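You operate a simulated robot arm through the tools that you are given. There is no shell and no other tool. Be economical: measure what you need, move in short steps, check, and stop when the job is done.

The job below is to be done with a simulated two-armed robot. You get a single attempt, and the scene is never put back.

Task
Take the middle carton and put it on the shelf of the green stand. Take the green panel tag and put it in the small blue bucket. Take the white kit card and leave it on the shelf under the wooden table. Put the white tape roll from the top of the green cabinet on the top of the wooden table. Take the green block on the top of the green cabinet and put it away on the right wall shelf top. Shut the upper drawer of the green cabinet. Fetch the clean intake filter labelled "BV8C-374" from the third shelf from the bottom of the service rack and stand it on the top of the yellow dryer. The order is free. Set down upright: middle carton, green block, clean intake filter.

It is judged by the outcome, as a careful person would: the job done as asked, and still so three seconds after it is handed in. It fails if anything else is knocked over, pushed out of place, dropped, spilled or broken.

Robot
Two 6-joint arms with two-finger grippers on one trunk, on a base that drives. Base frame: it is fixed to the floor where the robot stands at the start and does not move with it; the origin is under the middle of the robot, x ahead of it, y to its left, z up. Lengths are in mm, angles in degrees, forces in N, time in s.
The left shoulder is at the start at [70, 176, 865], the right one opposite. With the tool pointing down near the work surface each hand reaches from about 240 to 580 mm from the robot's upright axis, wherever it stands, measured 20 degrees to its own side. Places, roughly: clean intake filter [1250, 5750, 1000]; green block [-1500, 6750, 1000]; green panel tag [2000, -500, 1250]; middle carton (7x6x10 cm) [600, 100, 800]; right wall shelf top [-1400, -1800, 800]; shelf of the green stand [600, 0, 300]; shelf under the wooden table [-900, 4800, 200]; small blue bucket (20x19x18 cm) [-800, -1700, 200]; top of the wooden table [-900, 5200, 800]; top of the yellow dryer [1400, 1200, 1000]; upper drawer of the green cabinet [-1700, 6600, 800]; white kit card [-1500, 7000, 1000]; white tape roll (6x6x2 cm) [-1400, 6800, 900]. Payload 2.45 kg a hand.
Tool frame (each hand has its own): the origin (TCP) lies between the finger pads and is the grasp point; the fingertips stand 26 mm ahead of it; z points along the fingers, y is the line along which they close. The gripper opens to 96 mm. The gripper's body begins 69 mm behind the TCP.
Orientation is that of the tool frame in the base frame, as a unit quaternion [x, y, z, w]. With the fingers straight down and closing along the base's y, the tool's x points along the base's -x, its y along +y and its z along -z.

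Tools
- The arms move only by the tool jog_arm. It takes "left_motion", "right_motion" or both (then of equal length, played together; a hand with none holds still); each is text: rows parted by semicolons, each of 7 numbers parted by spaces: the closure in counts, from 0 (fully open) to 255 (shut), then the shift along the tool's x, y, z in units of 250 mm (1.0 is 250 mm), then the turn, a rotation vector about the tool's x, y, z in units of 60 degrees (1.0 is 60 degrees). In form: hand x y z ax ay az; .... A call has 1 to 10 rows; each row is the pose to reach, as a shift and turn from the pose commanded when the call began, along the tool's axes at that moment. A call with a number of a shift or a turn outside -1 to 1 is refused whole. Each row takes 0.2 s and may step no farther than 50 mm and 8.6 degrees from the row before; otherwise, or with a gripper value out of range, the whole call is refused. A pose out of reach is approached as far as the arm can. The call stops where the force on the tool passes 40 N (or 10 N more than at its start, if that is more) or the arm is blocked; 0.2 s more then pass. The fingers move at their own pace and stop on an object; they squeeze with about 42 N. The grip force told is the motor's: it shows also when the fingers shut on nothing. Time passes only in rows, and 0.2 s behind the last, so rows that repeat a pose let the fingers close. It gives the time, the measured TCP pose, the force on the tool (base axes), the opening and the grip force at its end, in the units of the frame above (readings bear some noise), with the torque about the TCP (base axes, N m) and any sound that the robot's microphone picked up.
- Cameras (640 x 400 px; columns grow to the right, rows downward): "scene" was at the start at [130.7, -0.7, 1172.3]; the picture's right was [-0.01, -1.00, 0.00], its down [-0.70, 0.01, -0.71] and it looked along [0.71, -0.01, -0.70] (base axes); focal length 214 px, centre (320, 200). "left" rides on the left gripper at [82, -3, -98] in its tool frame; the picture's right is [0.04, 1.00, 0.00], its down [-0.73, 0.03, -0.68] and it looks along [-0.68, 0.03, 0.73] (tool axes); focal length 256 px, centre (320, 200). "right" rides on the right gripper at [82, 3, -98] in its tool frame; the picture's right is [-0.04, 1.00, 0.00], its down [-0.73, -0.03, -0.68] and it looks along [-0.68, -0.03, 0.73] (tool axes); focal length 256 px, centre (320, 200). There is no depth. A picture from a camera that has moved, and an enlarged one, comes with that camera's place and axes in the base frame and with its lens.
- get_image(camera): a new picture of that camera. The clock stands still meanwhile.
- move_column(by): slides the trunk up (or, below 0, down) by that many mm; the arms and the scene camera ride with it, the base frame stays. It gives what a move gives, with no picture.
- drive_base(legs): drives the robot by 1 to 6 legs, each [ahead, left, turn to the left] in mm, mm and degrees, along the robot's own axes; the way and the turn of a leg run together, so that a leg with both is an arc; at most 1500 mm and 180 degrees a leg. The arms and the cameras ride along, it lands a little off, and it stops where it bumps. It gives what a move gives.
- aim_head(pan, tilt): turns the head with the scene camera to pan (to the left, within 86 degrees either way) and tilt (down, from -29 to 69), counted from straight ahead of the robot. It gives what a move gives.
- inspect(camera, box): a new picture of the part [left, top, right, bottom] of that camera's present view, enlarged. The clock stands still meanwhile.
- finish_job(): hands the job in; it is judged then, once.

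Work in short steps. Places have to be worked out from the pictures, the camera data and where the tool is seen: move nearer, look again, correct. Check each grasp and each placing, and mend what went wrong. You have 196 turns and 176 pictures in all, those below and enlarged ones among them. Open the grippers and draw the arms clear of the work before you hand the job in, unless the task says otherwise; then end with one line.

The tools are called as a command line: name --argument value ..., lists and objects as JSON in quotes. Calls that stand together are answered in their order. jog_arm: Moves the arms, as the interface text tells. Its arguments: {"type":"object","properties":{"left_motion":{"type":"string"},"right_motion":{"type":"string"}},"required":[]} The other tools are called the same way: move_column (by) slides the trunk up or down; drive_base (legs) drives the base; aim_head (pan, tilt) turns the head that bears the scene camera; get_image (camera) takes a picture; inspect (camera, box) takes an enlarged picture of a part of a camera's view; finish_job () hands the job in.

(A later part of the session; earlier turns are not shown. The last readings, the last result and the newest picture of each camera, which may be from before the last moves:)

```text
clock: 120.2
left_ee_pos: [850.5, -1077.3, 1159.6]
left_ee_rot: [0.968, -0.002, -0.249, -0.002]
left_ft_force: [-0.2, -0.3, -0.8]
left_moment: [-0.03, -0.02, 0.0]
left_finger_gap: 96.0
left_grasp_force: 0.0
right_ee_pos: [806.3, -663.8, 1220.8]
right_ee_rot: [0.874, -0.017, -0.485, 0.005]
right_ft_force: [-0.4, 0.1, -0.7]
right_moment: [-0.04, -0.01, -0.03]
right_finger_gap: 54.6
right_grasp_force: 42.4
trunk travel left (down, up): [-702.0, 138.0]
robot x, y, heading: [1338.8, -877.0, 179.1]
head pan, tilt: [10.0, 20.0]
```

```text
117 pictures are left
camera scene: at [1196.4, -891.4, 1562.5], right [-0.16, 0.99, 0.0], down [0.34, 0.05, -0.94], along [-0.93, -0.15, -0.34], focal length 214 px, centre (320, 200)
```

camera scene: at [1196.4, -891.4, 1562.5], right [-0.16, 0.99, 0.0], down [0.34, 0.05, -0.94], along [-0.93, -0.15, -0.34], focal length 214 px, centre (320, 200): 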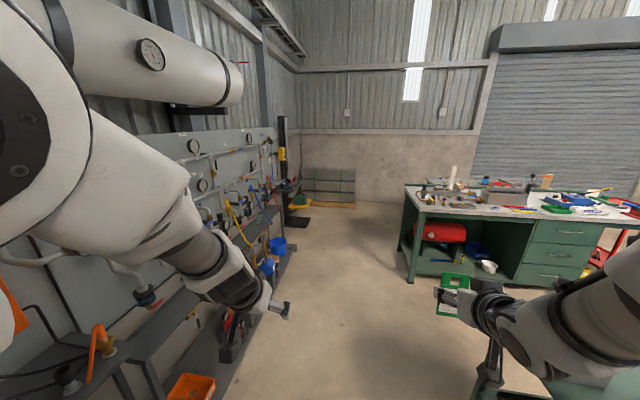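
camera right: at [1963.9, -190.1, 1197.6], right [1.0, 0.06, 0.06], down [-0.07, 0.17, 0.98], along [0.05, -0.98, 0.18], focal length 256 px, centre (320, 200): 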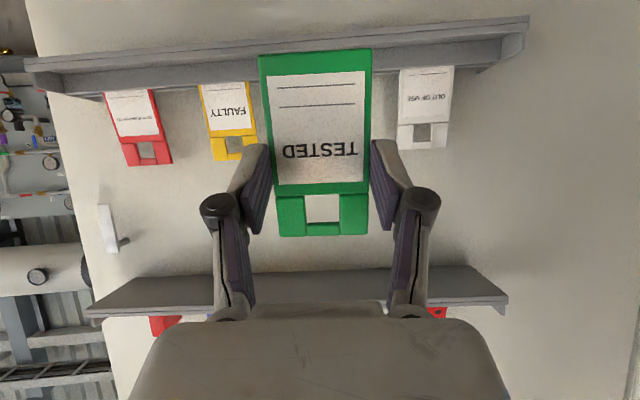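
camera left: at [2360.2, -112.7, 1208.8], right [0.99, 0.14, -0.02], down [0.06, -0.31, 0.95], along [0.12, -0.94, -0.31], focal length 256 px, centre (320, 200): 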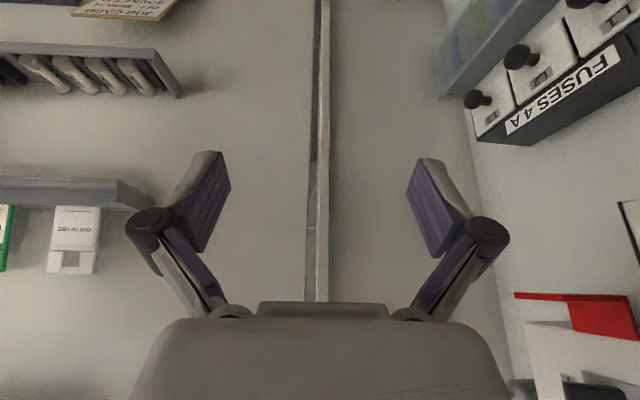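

The corridor between the wall unit and the workbench is wide. I drive ahead 1400 mm for a closer look at the blue bucket.

drive_base --legs '[[1400, 0, 0]]'

aim_head --pan 35 --tilt 35

get_image --camera "scene"

```text
clock: 127.2
left_ee_pos: [-550.4, -1049.7, 1160.0]
left_ee_rot: [0.968, -0.006, -0.25, -0.003]
left_ft_force: [-0.1, 0.8, -0.5]
left_moment: [-0.01, 0.01, -0.03]
left_finger_gap: 96.0
left_grasp_force: 0.0
right_ee_pos: [-591.9, -635.7, 1220.1]
right_ee_rot: [0.874, -0.02, -0.485, 0.004]
right_ft_force: [0.5, 0.2, 0.0]
right_moment: [0.0, 0.02, -0.02]
right_finger_gap: 54.5
right_grasp_force: 42.1
trunk travel left (down, up): [-702.0, 138.0]
robot x, y, heading: [-59.4, -849.7, 178.9]
head pan, tilt: [10.0, 20.0]
```

```text
clock: 128.1
left_ee_pos: [-550.3, -1049.0, 1160.4]
left_ee_rot: [0.968, -0.007, -0.25, -0.003]
left_ft_force: [0.3, -0.2, 0.9]
left_moment: [-0.03, -0.01, -0.03]
left_finger_gap: 96.0
left_grasp_force: 0.0
right_ee_pos: [-593.2, -634.9, 1220.9]
right_ee_rot: [0.874, -0.021, -0.485, 0.003]
right_ft_force: [0.2, 0.6, -0.1]
right_moment: [0.0, -0.02, 0.01]
right_finger_gap: 54.8
right_grasp_force: 42.0
trunk travel left (down, up): [-702.0, 138.0]
robot x, y, heading: [-57.8, -853.2, 178.8]
head pan, tilt: [35.0, 35.0]
```

```text
116 pictures are left
camera scene: at [-184.8, -898.4, 1538.7], right [-0.55, 0.83, 0.0], down [0.48, 0.32, -0.82], along [-0.68, -0.45, -0.57], focal length 214 px, centre (320, 200)
```

scene: 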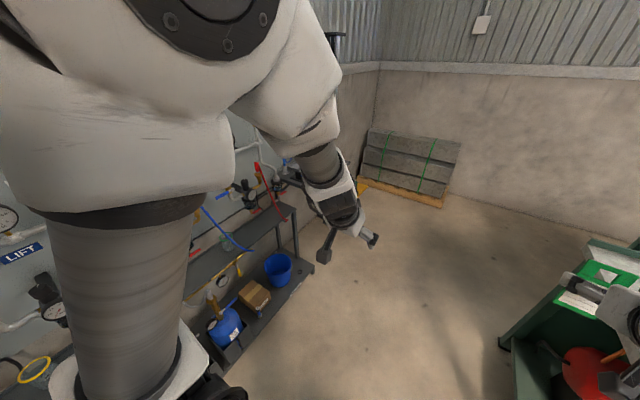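

The bucket is at about (-832, -1690) on the low shelf. I move opposite it, turn to face the wall and look again.

drive_base --legs '[[550, -80, 0], [0, 0, 91]]'

aim_head --pan -10 --tilt 42

get_image --camera "scene"

get_image --camera "right"

```text
clock: 135.2
left_ee_pos: [-378.7, -1236.9, 1160.3]
left_ee_rot: [0.667, 0.702, -0.173, 0.18]
left_ft_force: [0.2, 0.6, -0.6]
left_moment: [0.01, -0.01, -0.01]
left_finger_gap: 95.8
left_grasp_force: 0.0
right_ee_pos: [-789.5, -1304.3, 1220.5]
right_ee_rot: [0.612, 0.625, -0.328, 0.357]
right_ft_force: [1.2, 0.0, -0.8]
right_moment: [-0.01, 0.01, 0.04]
right_finger_gap: 54.5
right_grasp_force: 42.1
trunk travel left (down, up): [-702.0, 138.0]
robot x, y, heading: [-609.9, -762.4, -87.6]
head pan, tilt: [35.0, 35.0]
```

```text
clock: 136.4
left_ee_pos: [-379.2, -1236.3, 1159.6]
left_ee_rot: [0.666, 0.703, -0.172, 0.181]
left_ft_force: [0.2, -0.1, -0.3]
left_moment: [-0.02, -0.03, 0.01]
left_finger_gap: 96.0
left_grasp_force: 0.1
right_ee_pos: [-788.8, -1304.4, 1220.0]
right_ee_rot: [0.612, 0.625, -0.329, 0.357]
right_ft_force: [0.2, -0.7, 0.3]
right_moment: [0.02, -0.01, 0.0]
right_finger_gap: 54.3
right_grasp_force: 42.1
trunk travel left (down, up): [-702.0, 138.0]
robot x, y, heading: [-605.7, -759.5, -87.5]
head pan, tilt: [-10.0, 42.0]
```

```text
115 pictures are left
camera scene: at [-618.0, -892.8, 1528.1], right [-0.99, 0.13, 0.0], down [0.09, 0.66, -0.74], along [-0.1, -0.74, -0.67], focal length 214 px, centre (320, 200)
```

scene: 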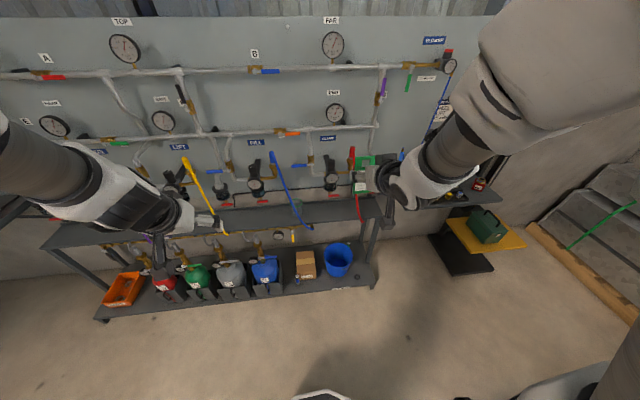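

```text
114 pictures are left
camera right: at [-789.0, -1179.7, 1202.0], right [1.0, 0.01, 0.06], down [-0.06, 0.19, 0.98], along [0.0, -0.98, 0.19], focal length 256 px, centre (320, 200)
```

right: 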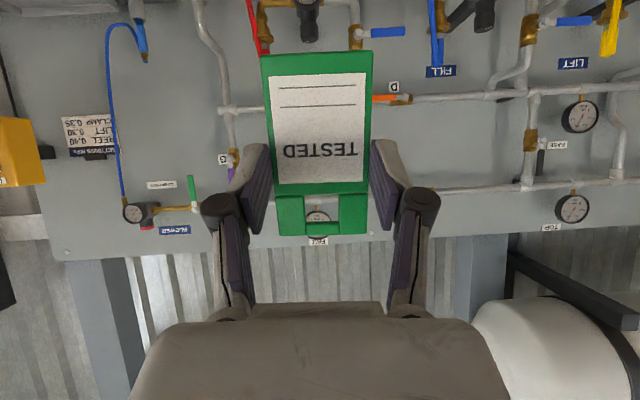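

The bucket rim centre is at about (-843, -1695) with the rim near z 290. The upper shelf front is further back, at y≈-1717 and z≈680. I lower the trunk here in free space.

move_column --by -400

move_column --by -290

jog_arm --right_motion "255 0.08 -0.05 0.08 0 0 0; 255 0.14 -0.1 0.2 0 0 0; 255 0.2 -0.15 0.33 0 0 0; 255 0.26 -0.2 0.46 0 0 0; 255 0.32 -0.23 0.59 0 0 0; 255 0.32 -0.23 0.59 0 0 0"

get_image --camera "scene"

get_image --camera "right"

```text
clock: 140.2
left_ee_pos: [-379.0, -1237.5, 760.0]
left_ee_rot: [0.666, 0.703, -0.172, 0.181]
left_ft_force: [-0.1, 0.0, -0.2]
left_moment: [-0.02, 0.0, 0.01]
left_finger_gap: 96.3
left_grasp_force: 0.2
right_ee_pos: [-788.8, -1304.7, 820.1]
right_ee_rot: [0.613, 0.624, -0.329, 0.356]
right_ft_force: [0.1, 0.0, -0.5]
right_moment: [-0.01, 0.0, 0.01]
right_finger_gap: 54.2
right_grasp_force: 42.3
trunk travel left (down, up): [-302.0, 538.0]
robot x, y, heading: [-610.0, -761.2, -87.7]
head pan, tilt: [-10.0, 42.0]
```

```text
clock: 143.1
left_ee_pos: [-378.8, -1235.7, 469.6]
left_ee_rot: [0.666, 0.703, -0.172, 0.18]
left_ft_force: [0.1, 0.2, 1.1]
left_moment: [-0.02, 0.0, 0.01]
left_finger_gap: 96.0
left_grasp_force: 0.0
right_ee_pos: [-789.2, -1305.4, 531.7]
right_ee_rot: [0.611, 0.625, -0.329, 0.357]
right_ft_force: [-0.1, -1.5, -0.7]
right_moment: [0.02, -0.04, -0.01]
right_finger_gap: 54.5
right_grasp_force: 41.7
trunk travel left (down, up): [-12.0, 828.0]
robot x, y, heading: [-609.3, -760.5, -87.6]
head pan, tilt: [-10.0, 42.0]
```

```text
clock: 144.5
left_ee_pos: [-379.4, -1237.0, 471.2]
left_ee_rot: [0.666, 0.703, -0.172, 0.181]
left_ft_force: [-0.4, -0.6, -0.2]
left_moment: [0.0, -0.02, 0.0]
left_finger_gap: 96.0
left_grasp_force: 0.1
right_ee_pos: [-838.5, -1389.0, 384.9]
right_ee_rot: [0.612, 0.625, -0.328, 0.357]
right_ft_force: [0.5, -0.8, -0.2]
right_moment: [0.01, 0.05, 0.0]
right_finger_gap: 54.5
right_grasp_force: 42.1
trunk travel left (down, up): [-12.0, 828.0]
robot x, y, heading: [-610.0, -761.4, -87.6]
head pan, tilt: [-10.0, 42.0]
```

```text
113 pictures are left
camera scene: at [-618.2, -892.8, 838.1], right [-0.99, 0.13, 0.0], down [0.09, 0.66, -0.74], along [-0.1, -0.74, -0.67], focal length 214 px, centre (320, 200)
```

scene: 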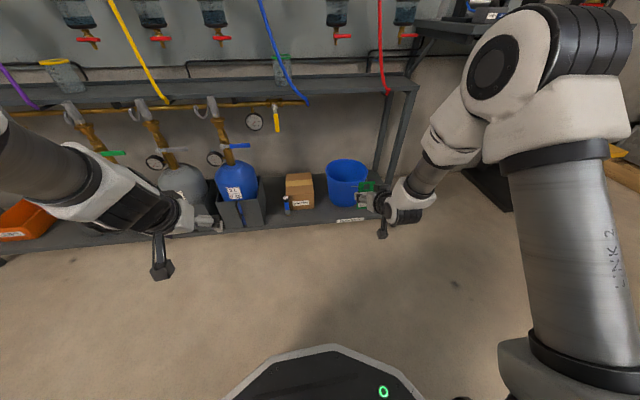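

```text
112 pictures are left
camera right: at [-839.2, -1264.3, 365.4], right [1.0, 0.01, 0.06], down [-0.06, 0.19, 0.98], along [0.0, -0.98, 0.19], focal length 256 px, centre (320, 200)
```

right: 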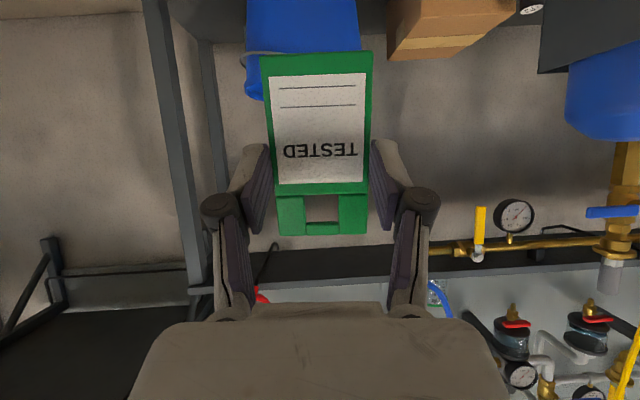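

The rim centre is near (-855, -1690, 280). I drive 200 mm ahead and extend the right arm a further 90 mm so the left hand stays away from the bottles.

drive_base --legs '[[200, -14, 0]]'

jog_arm --right_motion "255 -0.064 0 0.1 0 0 0; 255 -0.128 0 0.2 0 0 0; 255 -0.192 0 0.305 0 0 0; 255 -0.192 0 0.305 0 0 0"

get_image --camera "scene"

get_image --camera "right"

```text
clock: 146.1
left_ee_pos: [-384.7, -1442.5, 469.7]
left_ee_rot: [0.667, 0.702, -0.173, 0.179]
left_ft_force: [0.6, -0.4, 0.2]
left_moment: [0.01, -0.02, 0.02]
left_finger_gap: 96.0
left_grasp_force: 0.0
right_ee_pos: [-843.4, -1595.3, 384.9]
right_ee_rot: [0.612, 0.625, -0.328, 0.357]
right_ft_force: [-0.6, 0.0, 0.2]
right_moment: [0.0, 0.01, 0.0]
right_finger_gap: 54.5
right_grasp_force: 42.2
trunk travel left (down, up): [-12.0, 828.0]
robot x, y, heading: [-609.5, -965.7, -87.5]
head pan, tilt: [-10.0, 42.0]
```

```text
clock: 147.1
left_ee_pos: [-384.8, -1443.4, 469.8]
left_ee_rot: [0.667, 0.702, -0.173, 0.181]
left_ft_force: [0.0, -0.2, 0.6]
left_moment: [0.02, -0.01, 0.03]
left_finger_gap: 96.0
left_grasp_force: 0.0
right_ee_pos: [-841.5, -1685.0, 384.3]
right_ee_rot: [0.612, 0.624, -0.329, 0.357]
right_ft_force: [0.8, 0.9, -0.4]
right_moment: [0.0, -0.02, 0.01]
right_finger_gap: 54.5
right_grasp_force: 42.3
trunk travel left (down, up): [-12.0, 828.0]
robot x, y, heading: [-613.8, -964.6, -87.5]
head pan, tilt: [-10.0, 42.0]
```

```text
111 pictures are left
camera scene: at [-623.3, -1098.8, 838.1], right [-0.99, 0.13, 0.0], down [0.09, 0.66, -0.74], along [-0.1, -0.74, -0.67], focal length 214 px, centre (320, 200)
```

scene: 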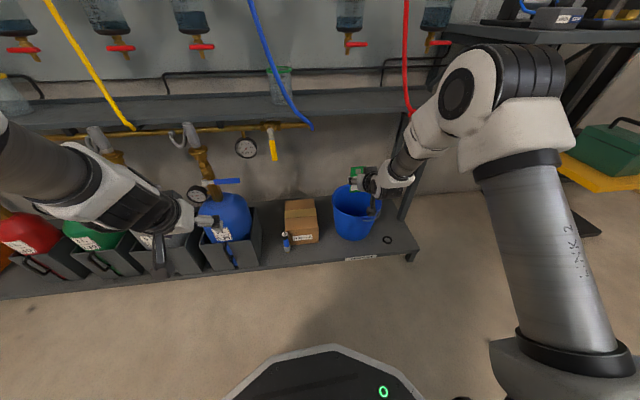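

```text
110 pictures are left
camera right: at [-841.2, -1559.5, 365.1], right [1.0, 0.01, 0.06], down [-0.06, 0.19, 0.98], along [0.0, -0.98, 0.19], focal length 256 px, centre (320, 200)
```

right: 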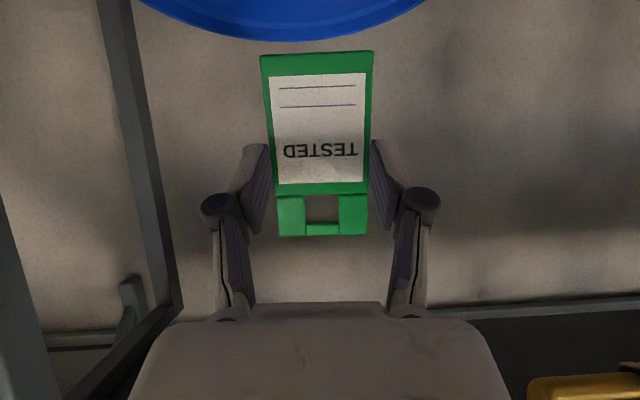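

I lower 55 mm and 10 mm sideways so the tag dips into the bucket, then release.

jog_arm --right_motion "255 0.06 -0.02 0.04 0 0 0; 255 0.12 -0.04 0.08 0 0 0; 255 0.186 -0.05 0.117 0 0 0; 255 0.186 -0.05 0.117 0 0 0; 100 0.186 -0.05 0.117 0 0 0; 0 0.186 -0.05 0.117 0 0 0; 0 0.186 -0.05 0.117 0 0 0; 0 0.186 -0.05 0.117 0 0 0; 0 0.1 -0.05 0.06 0 0 0; 0 0 -0.05 0 0 0 0"

get_image --camera "scene"

get_image --camera "right"

```text
clock: 149.3
left_ee_pos: [-384.8, -1443.7, 469.7]
left_ee_rot: [0.667, 0.702, -0.172, 0.18]
left_ft_force: [-0.5, -0.7, -0.1]
left_moment: [0.06, -0.02, 0.01]
left_finger_gap: 95.9
left_grasp_force: 0.0
right_ee_pos: [-854.7, -1682.2, 382.6]
right_ee_rot: [0.612, 0.625, -0.328, 0.357]
right_ft_force: [0.8, 0.1, 0.3]
right_moment: [-0.01, 0.01, 0.0]
right_finger_gap: 96.0
right_grasp_force: 0.0
trunk travel left (down, up): [-12.0, 828.0]
robot x, y, heading: [-610.6, -963.8, -87.6]
head pan, tilt: [-10.0, 42.0]
```

```text
109 pictures are left
camera scene: at [-623.3, -1098.8, 838.1], right [-0.99, 0.13, 0.0], down [0.09, 0.66, -0.74], along [-0.1, -0.74, -0.67], focal length 214 px, centre (320, 200)
```

scene: 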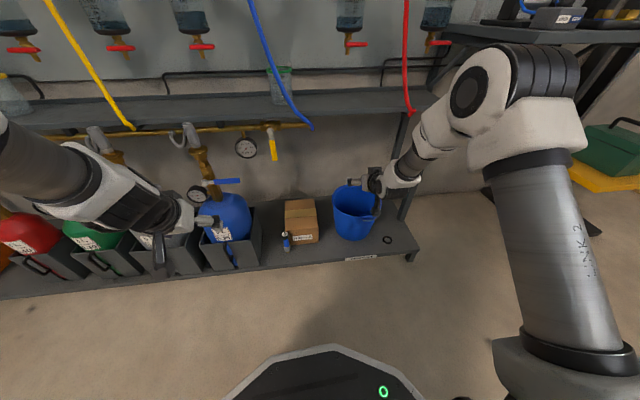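

```text
108 pictures are left
camera right: at [-855.0, -1557.8, 363.9], right [1.0, 0.01, 0.06], down [-0.06, 0.18, 0.98], along [0.0, -0.98, 0.19], focal length 256 px, centre (320, 200)
```

right: 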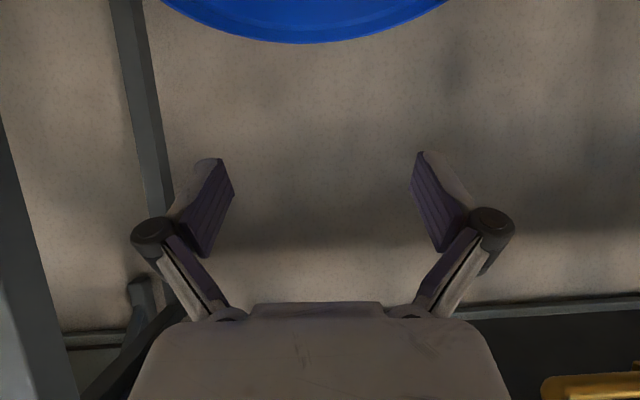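

The tag has been released. I back off, raise the trunk and look into the bucket.

drive_base --legs '[[-320, 0, 0]]'

move_column --by 400

move_column --by 250

inspect --camera "scene" --box '[260, 180, 460, 310]'

```text
clock: 151.4
left_ee_pos: [-396.8, -1125.4, 470.1]
left_ee_rot: [0.665, 0.703, -0.172, 0.181]
left_ft_force: [0.0, -0.2, 0.4]
left_moment: [0.01, 0.01, -0.02]
left_finger_gap: 95.9
left_grasp_force: 0.0
right_ee_pos: [-867.7, -1366.1, 382.6]
right_ee_rot: [0.612, 0.625, -0.329, 0.357]
right_ft_force: [0.0, -0.3, 0.0]
right_moment: [-0.01, -0.02, 0.03]
right_finger_gap: 96.0
right_grasp_force: 0.0
trunk travel left (down, up): [-12.0, 828.0]
robot x, y, heading: [-626.6, -651.3, -87.5]
head pan, tilt: [-10.0, 42.0]
```

```text
clock: 155.3
left_ee_pos: [-396.8, -1125.7, 870.2]
left_ee_rot: [0.665, 0.704, -0.172, 0.18]
left_ft_force: [-0.3, -0.3, 0.4]
left_moment: [0.0, 0.03, 0.0]
left_finger_gap: 95.9
left_grasp_force: 0.0
right_ee_pos: [-867.4, -1366.2, 783.2]
right_ee_rot: [0.612, 0.625, -0.328, 0.356]
right_ft_force: [-1.3, 1.1, -1.0]
right_moment: [-0.01, 0.01, 0.0]
right_finger_gap: 96.0
right_grasp_force: 0.0
trunk travel left (down, up): [-412.0, 428.0]
robot x, y, heading: [-627.2, -648.6, -87.6]
head pan, tilt: [-10.0, 42.0]
```

```text
clock: 157.9
left_ee_pos: [-396.5, -1126.0, 1119.3]
left_ee_rot: [0.666, 0.703, -0.172, 0.181]
left_ft_force: [0.0, 0.3, -0.4]
left_moment: [-0.01, -0.01, -0.01]
left_finger_gap: 95.9
left_grasp_force: 0.0
right_ee_pos: [-865.9, -1367.4, 1033.0]
right_ee_rot: [0.611, 0.625, -0.329, 0.357]
right_ft_force: [-0.7, 0.6, -0.4]
right_moment: [0.0, 0.01, -0.02]
right_finger_gap: 96.0
right_grasp_force: 0.0
trunk travel left (down, up): [-662.0, 178.0]
robot x, y, heading: [-628.5, -647.6, -87.3]
head pan, tilt: [-10.0, 42.0]
```

```text
3.08 times, centred on (360, 245) of scene
camera zoom: at [-637.0, -782.1, 1488.1], right [-0.99, 0.13, 0.0], down [0.09, 0.66, -0.74], along [-0.1, -0.74, -0.67], focal length 660 px, centre (197, 62)
```

zoom: 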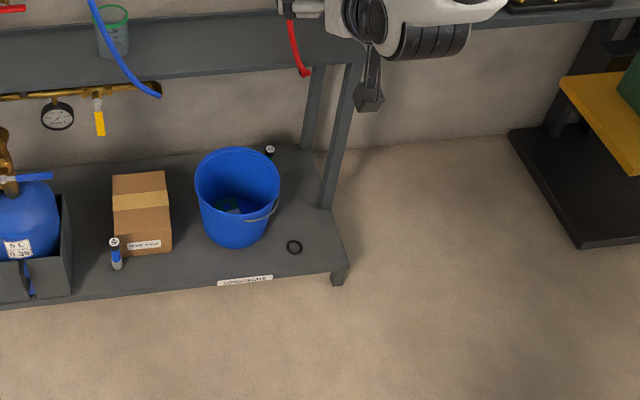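

A green sliver at the bottom shows the tag is in the bucket. I move away from the workbench, turn north and look along the way to the far area.

drive_base --legs '[[0, 470, 0], [0, 0, 177.5]]'

aim_head --pan 0 --tilt 15

get_image --camera "scene"

```text
clock: 168.0
left_ee_pos: [-376.4, -146.5, 1120.1]
left_ee_rot: [0.696, -0.674, -0.178, -0.174]
left_ft_force: [0.1, 0.8, 0.1]
left_moment: [-0.01, -0.01, 0.0]
left_finger_gap: 96.1
left_grasp_force: 0.1
right_ee_pos: [99.4, 82.8, 1033.0]
right_ee_rot: [-0.618, 0.619, 0.353, 0.333]
right_ft_force: [0.5, -0.5, 0.1]
right_moment: [0.0, -0.02, -0.02]
right_finger_gap: 96.0
right_grasp_force: 0.1
trunk travel left (down, up): [-662.0, 178.0]
robot x, y, heading: [-153.8, -630.0, 91.3]
head pan, tilt: [-10.0, 42.0]
```

```text
clock: 168.9
left_ee_pos: [-376.9, -146.2, 1121.1]
left_ee_rot: [0.696, -0.673, -0.179, -0.175]
left_ft_force: [-0.6, -0.4, -0.1]
left_moment: [-0.01, -0.02, -0.01]
left_finger_gap: 95.9
left_grasp_force: 0.1
right_ee_pos: [98.8, 81.8, 1033.7]
right_ee_rot: [-0.618, 0.619, 0.353, 0.332]
right_ft_force: [-0.1, 0.9, 1.0]
right_moment: [0.0, 0.02, -0.02]
right_finger_gap: 96.2
right_grasp_force: 0.1
trunk travel left (down, up): [-662.0, 178.0]
robot x, y, heading: [-157.3, -630.3, 91.4]
head pan, tilt: [0.0, 15.0]
```

```text
106 pictures are left
camera scene: at [-161.7, -484.9, 1530.5], right [1.0, 0.02, 0.0], down [0.01, -0.26, -0.97], along [-0.02, 0.97, -0.26], focal length 214 px, centre (320, 200)
```

scene: 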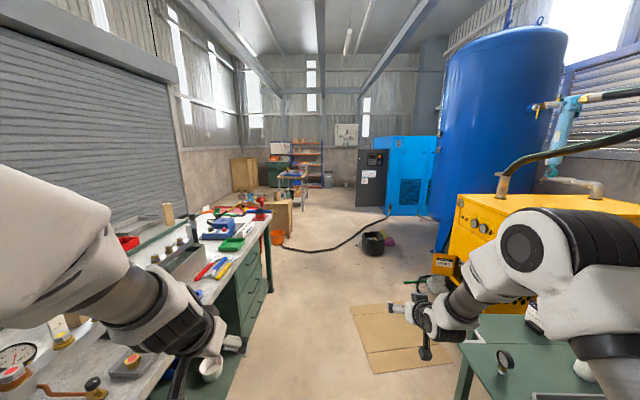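

The way north is clear apart from a hose on the floor. I shift a little left to miss the cardboard and drive north.

drive_base --legs '[[0, 80, -1.4], [1500, 0, 0], [1000, 0, 0]]'

get_image --camera "scene"

```text
clock: 181.9
left_ee_pos: [-412.4, 2398.4, 1119.9]
left_ee_rot: [-0.68, 0.689, 0.174, 0.178]
left_ft_force: [0.3, 0.3, 0.7]
left_moment: [0.01, -0.01, -0.01]
left_finger_gap: 95.8
left_grasp_force: 0.1
right_ee_pos: [71.7, 2606.7, 1033.5]
right_ee_rot: [-0.604, 0.632, 0.346, 0.34]
right_ft_force: [0.1, -0.4, -0.2]
right_moment: [-0.01, 0.02, -0.02]
right_finger_gap: 95.8
right_grasp_force: 0.1
trunk travel left (down, up): [-662.0, 178.0]
robot x, y, heading: [-215.7, 1906.9, 88.8]
head pan, tilt: [0.0, 15.0]
```

```text
105 pictures are left
camera scene: at [-214.0, 2050.7, 1530.7], right [1.0, -0.02, 0.0], down [-0.01, -0.26, -0.97], along [0.02, 0.97, -0.26], focal length 214 px, centre (320, 200)
```

scene: 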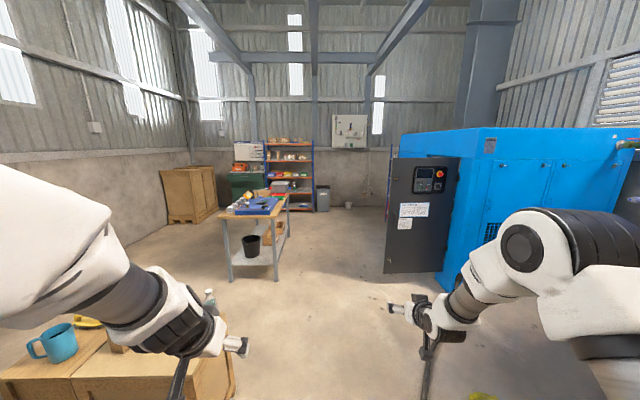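

The hose was no obstacle. I continue north past the wooden table and look toward the green cabinet.

drive_base --legs '[[0, 0, 1.2], [1500, 0, 0], [1500, 0, 0]]'

aim_head --pan 25 --tilt 18

get_image --camera "scene"

```text
clock: 196.7
left_ee_pos: [-459.0, 5385.9, 1119.8]
left_ee_rot: [0.697, -0.672, -0.18, -0.174]
left_ft_force: [0.4, 0.3, 0.3]
left_moment: [0.0, 0.0, -0.01]
left_finger_gap: 96.3
left_grasp_force: 0.0
right_ee_pos: [16.2, 5617.2, 1032.7]
right_ee_rot: [0.62, -0.617, -0.354, -0.332]
right_ft_force: [-0.3, 0.6, 0.4]
right_moment: [-0.03, 0.0, -0.01]
right_finger_gap: 96.0
right_grasp_force: 0.1
trunk travel left (down, up): [-662.0, 178.0]
robot x, y, heading: [-236.9, 4902.5, 91.6]
head pan, tilt: [0.0, 15.0]
```

```text
clock: 197.6
left_ee_pos: [-458.0, 5385.1, 1121.0]
left_ee_rot: [0.698, -0.671, -0.179, -0.173]
left_ft_force: [0.1, -0.3, 1.0]
left_moment: [-0.01, -0.03, 0.01]
left_finger_gap: 95.9
left_grasp_force: 0.1
right_ee_pos: [17.1, 5618.5, 1032.3]
right_ee_rot: [0.62, -0.617, -0.354, -0.332]
right_ft_force: [0.1, -0.1, 0.4]
right_moment: [-0.02, 0.02, 0.0]
right_finger_gap: 96.0
right_grasp_force: 0.2
trunk travel left (down, up): [-662.0, 178.0]
robot x, y, heading: [-236.6, 4907.7, 91.4]
head pan, tilt: [25.0, 18.0]
```

```text
104 pictures are left
camera scene: at [-281.0, 5038.7, 1525.8], right [0.89, 0.45, 0.0], down [0.14, -0.28, -0.95], along [-0.43, 0.85, -0.31], focal length 214 px, centre (320, 200)
```

scene: 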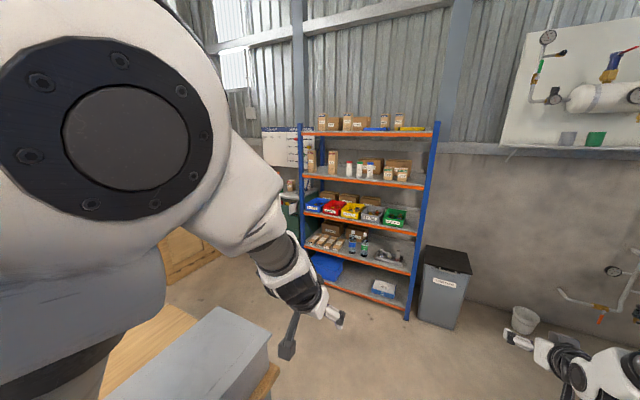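

The left arm blocks the view. I retract the right hand, drive up to y≈5850, move left toward the cabinet and look again.

jog_arm --right_motion "0 0.09 0 -0.144 0 0 0; 0 0.18 0 -0.288 0 0 0; 0 0.27 0 -0.432 0 0 0; 0 0.362 0 -0.575 0 0 0; 0 0.362 0 -0.575 0 0 0"

drive_base --legs '[[900, 0, 0], [0, 800, -1.5]]'

aim_head --pan 10 --tilt 22

get_image --camera "scene"

```text
clock: 198.8
left_ee_pos: [-458.6, 5386.6, 1120.6]
left_ee_rot: [0.697, -0.672, -0.179, -0.174]
left_ft_force: [-0.3, 0.2, -0.9]
left_moment: [-0.01, 0.03, 0.0]
left_finger_gap: 96.0
left_grasp_force: 0.1
right_ee_pos: [20.9, 5447.7, 1032.9]
right_ee_rot: [0.62, -0.616, -0.354, -0.332]
right_ft_force: [-0.1, -0.3, -0.9]
right_moment: [-0.01, 0.03, -0.02]
right_finger_gap: 96.1
right_grasp_force: 0.1
trunk travel left (down, up): [-662.0, 178.0]
robot x, y, heading: [-238.2, 4902.6, 91.8]
head pan, tilt: [25.0, 18.0]
```

```text
clock: 207.5
left_ee_pos: [-1291.6, 6274.5, 1120.7]
left_ee_rot: [0.69, -0.679, -0.177, -0.176]
left_ft_force: [0.7, -0.6, 0.0]
left_moment: [0.03, -0.03, -0.03]
left_finger_gap: 95.8
left_grasp_force: 0.1
right_ee_pos: [-811.0, 6326.3, 1031.7]
right_ee_rot: [-0.613, 0.623, 0.351, 0.336]
right_ft_force: [-0.9, 0.1, 0.1]
right_moment: [-0.01, 0.0, 0.0]
right_finger_gap: 96.0
right_grasp_force: 0.0
trunk travel left (down, up): [-662.0, 178.0]
robot x, y, heading: [-1078.0, 5788.1, 90.3]
head pan, tilt: [25.0, 18.0]
```

```text
clock: 208.3
left_ee_pos: [-1292.1, 6275.1, 1120.0]
left_ee_rot: [0.691, -0.679, -0.177, -0.176]
left_ft_force: [-0.4, -0.9, 0.8]
left_moment: [0.0, -0.03, 0.01]
left_finger_gap: 95.9
left_grasp_force: 0.1
right_ee_pos: [-811.2, 6327.4, 1031.2]
right_ee_rot: [-0.614, 0.623, 0.351, 0.335]
right_ft_force: [-0.9, 0.7, -0.6]
right_moment: [0.0, 0.02, 0.01]
right_finger_gap: 95.8
right_grasp_force: 0.1
trunk travel left (down, up): [-662.0, 178.0]
robot x, y, heading: [-1077.5, 5789.7, 90.3]
head pan, tilt: [10.0, 22.0]
```

```text
103 pictures are left
camera scene: at [-1098.9, 5931.5, 1519.3], right [0.98, 0.18, 0.0], down [0.07, -0.37, -0.93], along [-0.17, 0.91, -0.37], focal length 214 px, centre (320, 200)
```

scene: 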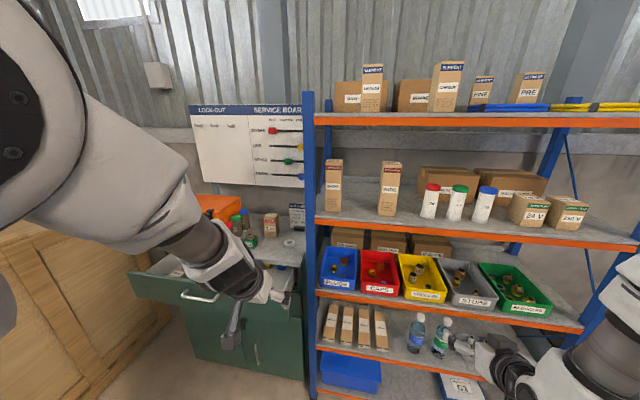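

inspect --camera "scene" --box '[110, 170, 330, 310]'

```text
2.86 times, centred on (220, 240) of scene
camera zoom: at [-1098.9, 5931.5, 1519.3], right [0.98, 0.18, 0.0], down [0.07, -0.37, -0.93], along [-0.17, 0.91, -0.37], focal length 613 px, centre (606, 86)
```

zoom: 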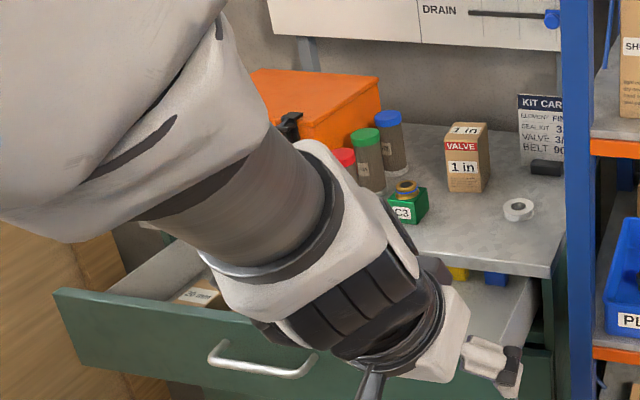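

I can see the cabinet top: tape roll about (-1425, 6823), green block "C3" about (-1616, 6778), kit card about (-1425, 6996). The open drawer's front is near y 6510. I move left to be squarely in front.

drive_base --legs '[[0, 590, 0]]'

aim_head --pan 0 --tilt 30

get_image --camera "scene"

get_image --camera "right"

```text
clock: 211.7
left_ee_pos: [-1894.3, 6268.9, 1121.1]
left_ee_rot: [0.692, -0.678, -0.178, -0.175]
left_ft_force: [0.0, -0.6, 1.3]
left_moment: [0.01, -0.01, 0.01]
left_finger_gap: 96.1
left_grasp_force: 0.0
right_ee_pos: [-1413.8, 6321.0, 1031.0]
right_ee_rot: [-0.614, 0.622, 0.351, 0.335]
right_ft_force: [-0.3, -0.4, -0.6]
right_moment: [0.01, 0.03, 0.04]
right_finger_gap: 95.8
right_grasp_force: 0.1
trunk travel left (down, up): [-662.0, 178.0]
robot x, y, heading: [-1680.0, 5784.4, 90.7]
head pan, tilt: [10.0, 22.0]
```

```text
clock: 212.4
left_ee_pos: [-1895.2, 6269.8, 1119.7]
left_ee_rot: [0.691, -0.678, -0.177, -0.176]
left_ft_force: [-1.0, -0.1, 0.1]
left_moment: [0.02, -0.02, -0.03]
left_finger_gap: 96.0
left_grasp_force: 0.1
right_ee_pos: [-1415.3, 6322.7, 1032.4]
right_ee_rot: [-0.614, 0.623, 0.351, 0.335]
right_ft_force: [-0.4, -0.1, 0.0]
right_moment: [-0.01, 0.01, -0.02]
right_finger_gap: 95.9
right_grasp_force: 0.1
trunk travel left (down, up): [-662.0, 178.0]
robot x, y, heading: [-1680.9, 5783.5, 90.6]
head pan, tilt: [0.0, 30.0]
```

```text
101 pictures are left
camera scene: at [-1684.6, 5925.7, 1506.5], right [1.0, 0.01, 0.0], down [0.01, -0.5, -0.87], along [-0.01, 0.87, -0.5], focal length 214 px, centre (320, 200)
```

scene: 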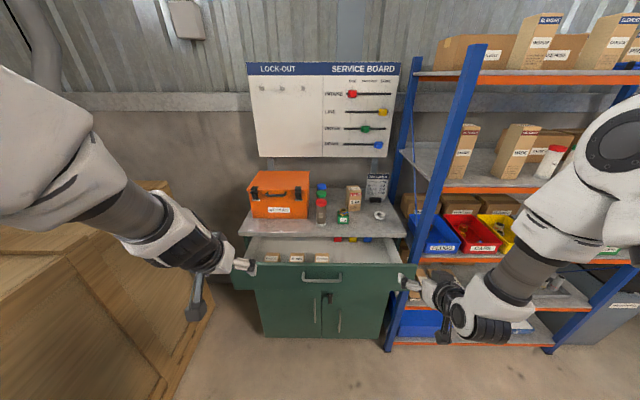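

```text
100 pictures are left
camera right: at [-1417.5, 6194.2, 1013.0], right [-1.0, 0.02, 0.06], down [0.05, -0.19, 0.98], along [0.03, 0.98, 0.19], focal length 256 px, centre (320, 200)
```

right: 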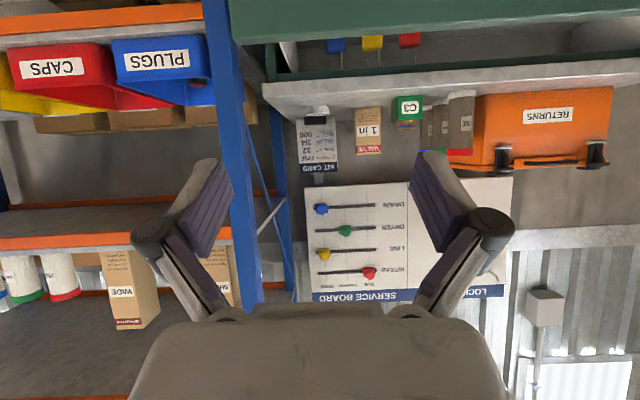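

The drawer's front face is near y 6555, spanning x -2045 to -1345, with its handle at x -1676. I lower the trunk 250 mm, set the closed right fingers just right of the handle and drive close to the face.

move_column --by -255

jog_arm --right_motion "100 0 0.15 0 0 0 0; 255 0 0.3 0 0 0 0; 255 0 0.45 0 0 0 0; 255 0 0.58 0 0 0 0; 255 0 0.58 0 0 0 0"

drive_base --legs '[[150, 0, 0]]'

get_image --camera "right"

get_image --camera "scene"

```text
clock: 215.1
left_ee_pos: [-1894.9, 6268.4, 865.2]
left_ee_rot: [0.691, -0.678, -0.178, -0.175]
left_ft_force: [-0.5, 0.0, 0.0]
left_moment: [0.01, 0.0, 0.02]
left_finger_gap: 95.9
left_grasp_force: 0.0
right_ee_pos: [-1414.7, 6321.7, 777.6]
right_ee_rot: [-0.614, 0.623, 0.351, 0.335]
right_ft_force: [0.0, -0.1, -0.1]
right_moment: [0.02, 0.01, 0.02]
right_finger_gap: 95.9
right_grasp_force: 0.2
trunk travel left (down, up): [-407.0, 433.0]
robot x, y, heading: [-1682.3, 5780.1, 90.5]
head pan, tilt: [0.0, 30.0]
```

```text
clock: 216.2
left_ee_pos: [-1893.7, 6268.4, 866.6]
left_ee_rot: [0.691, -0.679, -0.176, -0.176]
left_ft_force: [-0.4, -0.3, -0.1]
left_moment: [-0.03, 0.01, 0.0]
left_finger_gap: 95.9
left_grasp_force: 0.0
right_ee_pos: [-1490.7, 6335.5, 783.0]
right_ee_rot: [-0.585, 0.65, 0.364, 0.32]
right_ft_force: [0.4, 0.7, 0.4]
right_moment: [-0.03, 0.02, 0.02]
right_finger_gap: 0.1
right_grasp_force: 28.4
right hand out of reach, approached as far as the arm can: row 3, 4, 5
trunk travel left (down, up): [-407.0, 433.0]
robot x, y, heading: [-1681.8, 5781.7, 90.8]
head pan, tilt: [0.0, 30.0]
```

```text
clock: 217.6
left_ee_pos: [-1894.9, 6417.6, 864.4]
left_ee_rot: [0.691, -0.679, -0.177, -0.175]
left_ft_force: [-0.5, -0.9, 0.0]
left_moment: [-0.04, -0.03, -0.01]
left_finger_gap: 95.9
left_grasp_force: 0.1
right_ee_pos: [-1490.8, 6485.3, 781.5]
right_ee_rot: [-0.585, 0.65, 0.364, 0.321]
right_ft_force: [-0.3, 0.8, -0.2]
right_moment: [0.01, -0.01, 0.02]
right_finger_gap: 0.0
right_grasp_force: 28.5
trunk travel left (down, up): [-407.0, 433.0]
robot x, y, heading: [-1683.4, 5930.0, 90.6]
head pan, tilt: [0.0, 30.0]
```

```text
99 pictures are left
camera right: at [-1502.6, 6357.4, 763.8], right [-0.99, 0.07, 0.13], down [0.12, -0.19, 0.97], along [0.1, 0.98, 0.18], focal length 256 px, centre (320, 200)
```

right: 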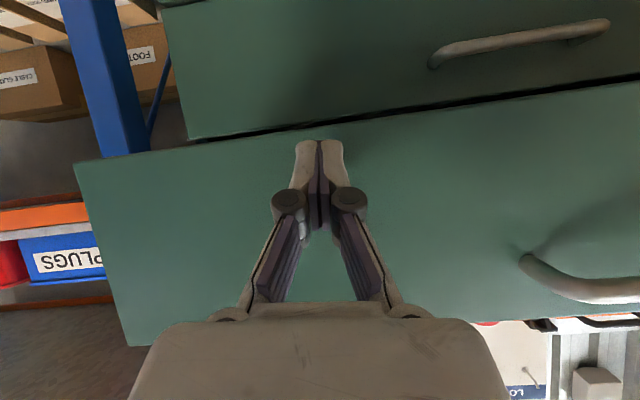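

```text
98 pictures are left
camera scene: at [-1685.4, 6075.4, 1251.3], right [1.0, 0.01, 0.0], down [0.0, -0.5, -0.87], along [-0.01, 0.87, -0.5], focal length 214 px, centre (320, 200)
```

scene: 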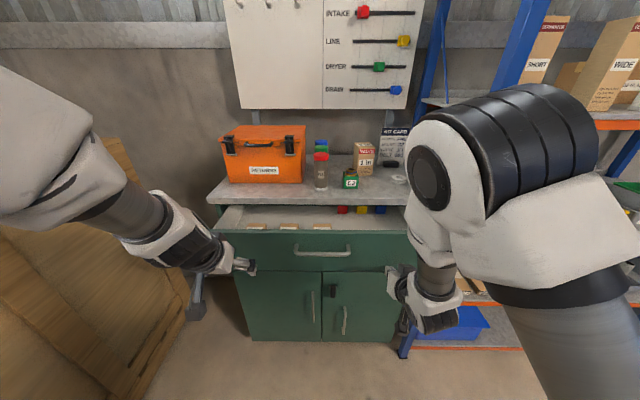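

The fingertips are near the lower edge of the upper drawer's face. I raise 40 mm to its middle and push forward in slow arm steps.

move_column --by 40

jog_arm --right_motion "255 -0.0316 0.003 0.0509 0 0 0; 255 -0.0632 0.006 0.1018 0 0 0; 255 -0.0948 0.009 0.1527 0 0 0; 255 -0.1264 0.012 0.2036 0 0 0; 255 -0.158 0.015 0.2545 0 0 0; 255 -0.1896 0.018 0.3054 0 0 0; 255 -0.2212 0.021 0.3563 0 0 0; 255 -0.2528 0.024 0.4072 0 0 0; 255 -0.2844 0.027 0.4581 0 0 0; 255 -0.316 0.03 0.509 0 0 0"

get_image --camera "scene"

```text
clock: 218.4
left_ee_pos: [-1895.2, 6417.4, 904.7]
left_ee_rot: [0.69, -0.679, -0.177, -0.175]
left_ft_force: [-0.8, -0.5, -0.4]
left_moment: [0.0, -0.04, 0.0]
left_finger_gap: 96.0
left_grasp_force: 0.1
right_ee_pos: [-1490.5, 6483.6, 823.5]
right_ee_rot: [-0.582, 0.653, 0.365, 0.319]
right_ft_force: [0.1, -0.4, -0.5]
right_moment: [0.01, -0.01, -0.01]
right_finger_gap: 0.0
right_grasp_force: 28.2
trunk travel left (down, up): [-447.0, 393.0]
robot x, y, heading: [-1686.8, 5930.6, 90.5]
head pan, tilt: [0.0, 30.0]
```

```text
clock: 220.7
left_ee_pos: [-1895.6, 6418.5, 906.6]
left_ee_rot: [0.691, -0.679, -0.178, -0.175]
left_ft_force: [-0.1, 0.0, 0.4]
left_moment: [-0.01, 0.0, -0.03]
left_finger_gap: 95.8
left_grasp_force: 0.1
right_ee_pos: [-1489.8, 6633.9, 821.2]
right_ee_rot: [-0.583, 0.651, 0.364, 0.322]
right_ft_force: [0.3, 0.8, -0.1]
right_moment: [-0.02, -0.01, 0.01]
right_finger_gap: 0.0
right_grasp_force: 28.1
trunk travel left (down, up): [-447.0, 393.0]
robot x, y, heading: [-1686.6, 5933.1, 90.5]
head pan, tilt: [0.0, 30.0]
```

```text
97 pictures are left
camera scene: at [-1685.1, 6074.7, 1291.3], right [1.0, 0.01, 0.0], down [0.0, -0.5, -0.87], along [-0.01, 0.87, -0.5], focal length 214 px, centre (320, 200)
```

scene: 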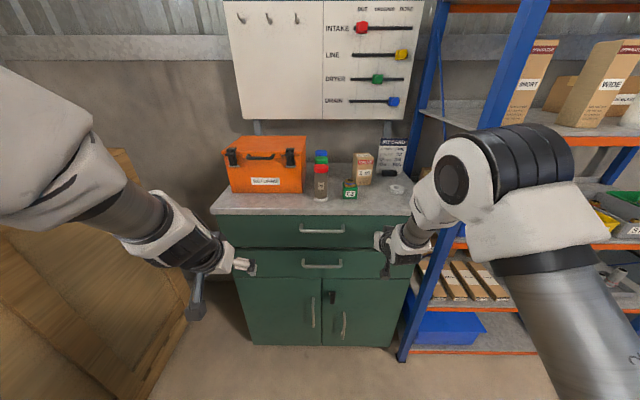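

inspect --camera "scene" --box '[205, 190, 435, 320]'

get_image --camera "right"

```text
2.78 times, centred on (320, 255) of scene
camera zoom: at [-1685.1, 6074.7, 1291.3], right [1.0, 0.01, 0.0], down [0.0, -0.5, -0.87], along [-0.01, 0.87, -0.5], focal length 597 px, centre (320, 47)
```

zoom: 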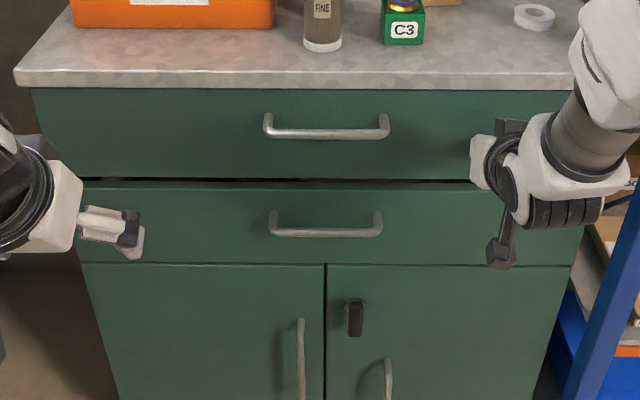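

```text
95 pictures are left
camera right: at [-1502.1, 6506.7, 804.0], right [-0.99, 0.07, 0.13], down [0.12, -0.19, 0.97], along [0.1, 0.98, 0.18], focal length 256 px, centre (320, 200)
```

right: 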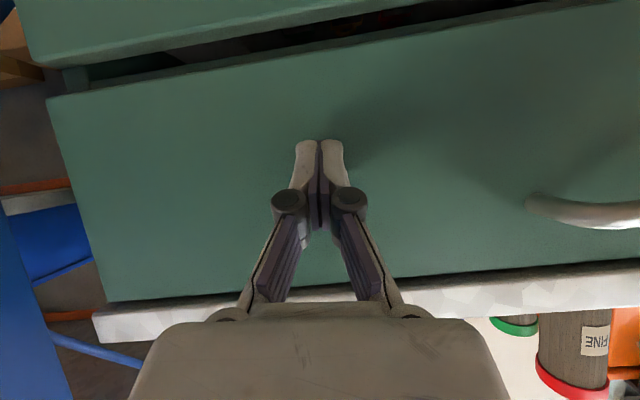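

The drawer has moved most of the way; its face still looks about 10 mm proud. I keep pushing until the force rises.

jog_arm --right_motion "255 -0.0211 0.002 0.0339 0 0 0; 255 -0.0421 0.004 0.0678 0 0 0; 255 -0.0632 0.006 0.1018 0 0 0; 255 -0.0843 0.008 0.1357 0 0 0; 255 -0.1053 0.01 0.1696 0 0 0; 255 -0.1264 0.012 0.2035 0 0 0"

get_image --camera "right"

```text
clock: 221.1
left_ee_pos: [-1895.4, 6413.5, 907.7]
left_ee_rot: [0.69, -0.679, -0.179, -0.178]
left_ft_force: [-0.5, 0.4, -0.4]
left_moment: [-0.01, 0.01, -0.02]
left_finger_gap: 96.0
left_grasp_force: 0.1
right_ee_pos: [-1491.2, 6634.9, 822.6]
right_ee_rot: [-0.586, 0.653, 0.359, 0.318]
right_ft_force: [-1.6, -25.1, 13.4]
right_moment: [0.23, 0.06, 0.15]
right_finger_gap: 0.0
right_grasp_force: 28.2
trunk travel left (down, up): [-447.0, 393.0]
robot x, y, heading: [-1681.4, 5932.1, 90.3]
head pan, tilt: [0.0, 30.0]
stopped in row 2 (right hand): the force on the tool passed its limit at 49 N (the readings are from after the stop); the commanded pose is now the measured one
```

```text
94 pictures are left
camera right: at [-1502.2, 6507.2, 805.2], right [-0.99, 0.08, 0.13], down [0.11, -0.18, 0.98], along [0.1, 0.98, 0.17], focal length 256 px, centre (320, 200)
```

right: 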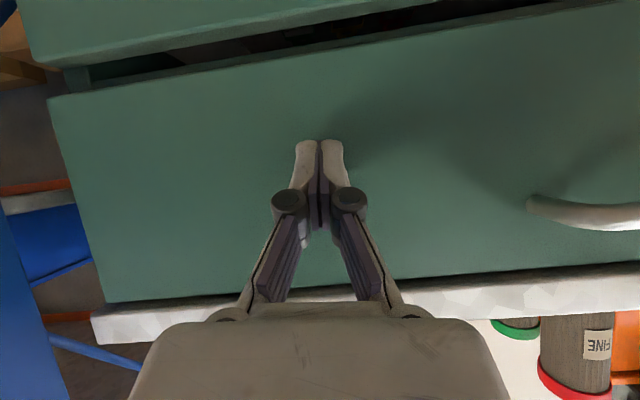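

The drawer is fully shut: 49 N and no further travel. I retreat and turn the right tool straight down, then raise the trunk.

jog_arm --right_motion "255 0.095 0 -0.153 0 0 0; 200 0.19 0 -0.306 0 0 0; 100 0.25 0 -0.4 0.008 0.136 -0.013; 0 0.25 0 -0.4 0.016 0.273 -0.027; 0 0.25 0 -0.4 0.025 0.409 -0.04; 0 0.25 0 -0.4 0.033 0.546 -0.054; 0 0.25 0 -0.4 0.041 0.682 -0.068; 0 0.25 0 -0.4 0.05 0.819 -0.081; 0 0.25 0 -0.4 0.058 0.955 -0.095; 0 0.25 0 -0.4 0.058 0.955 -0.095"

move_column --by 260

drive_base --legs '[[250, 0, 0]]'

get_image --camera "scene"

get_image --camera "right"

```text
clock: 223.3
left_ee_pos: [-1894.0, 6417.2, 905.7]
left_ee_rot: [0.69, -0.68, -0.177, -0.176]
left_ft_force: [-0.5, -0.4, 0.1]
left_moment: [0.01, -0.01, -0.01]
left_finger_gap: 95.9
left_grasp_force: 0.1
right_ee_pos: [-1511.2, 6487.3, 808.8]
right_ee_rot: [0.722, -0.692, -0.018, 0.008]
right_ft_force: [-0.3, 0.2, 0.7]
right_moment: [-0.02, 0.01, -0.01]
right_finger_gap: 95.9
right_grasp_force: 0.1
right hand out of reach, approached as far as the arm can: row 6, 7, 8, 9, 10
trunk travel left (down, up): [-447.0, 393.0]
robot x, y, heading: [-1685.1, 5931.8, 90.5]
head pan, tilt: [0.0, 30.0]
```

```text
clock: 226.0
left_ee_pos: [-1895.5, 6417.4, 1165.6]
left_ee_rot: [0.69, -0.679, -0.178, -0.175]
left_ft_force: [0.0, -0.2, 0.4]
left_moment: [0.01, -0.02, 0.05]
left_finger_gap: 95.8
left_grasp_force: 0.0
right_ee_pos: [-1512.0, 6489.0, 1067.9]
right_ee_rot: [0.723, -0.691, -0.016, 0.007]
right_ft_force: [-0.1, -0.3, -0.3]
right_moment: [0.01, 0.0, 0.01]
right_finger_gap: 95.8
right_grasp_force: 0.0
trunk travel left (down, up): [-707.0, 133.0]
robot x, y, heading: [-1679.8, 5937.9, 90.6]
head pan, tilt: [0.0, 30.0]
```

```text
clock: 227.8
left_ee_pos: [-1896.1, 6670.9, 1166.2]
left_ee_rot: [0.69, -0.68, -0.177, -0.176]
left_ft_force: [0.7, -0.4, 0.2]
left_moment: [0.01, 0.01, 0.0]
left_finger_gap: 96.0
left_grasp_force: 0.0
right_ee_pos: [-1513.0, 6741.5, 1069.6]
right_ee_rot: [0.722, -0.692, -0.017, 0.007]
right_ft_force: [0.0, -0.6, 0.3]
right_moment: [0.0, -0.01, 0.01]
right_finger_gap: 95.9
right_grasp_force: 0.0
trunk travel left (down, up): [-707.0, 133.0]
robot x, y, heading: [-1686.1, 6186.3, 90.4]
head pan, tilt: [0.0, 30.0]
```

```text
93 pictures are left
camera scene: at [-1686.7, 6327.2, 1551.6], right [1.0, 0.01, 0.0], down [0.0, -0.5, -0.87], along [0.0, 0.87, -0.5], focal length 214 px, centre (320, 200)
```

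scene: 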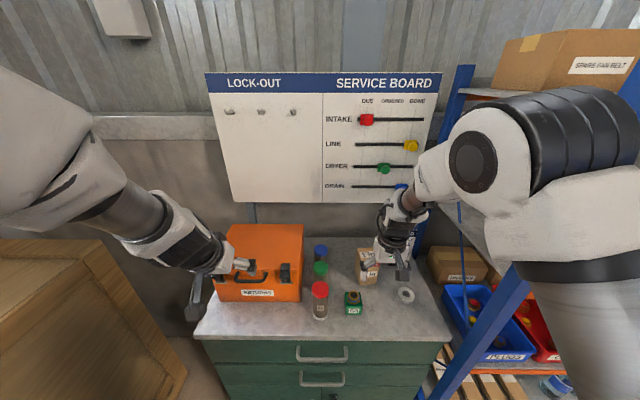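

```text
92 pictures are left
camera right: at [-1508.4, 6657.0, 1164.3], right [-1.0, 0.0, 0.03], down [0.02, 0.73, 0.69], along [-0.03, 0.69, -0.72], focal length 256 px, centre (320, 200)
```

right: 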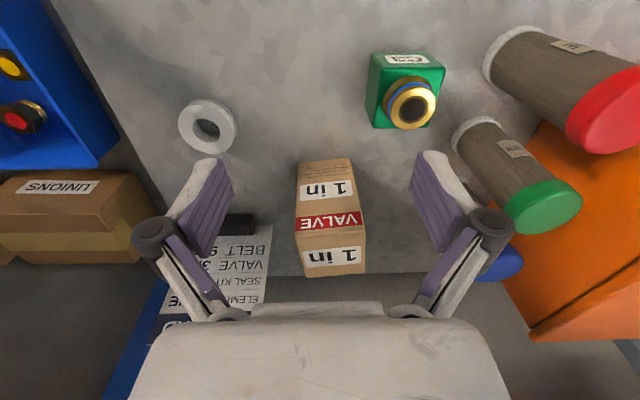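

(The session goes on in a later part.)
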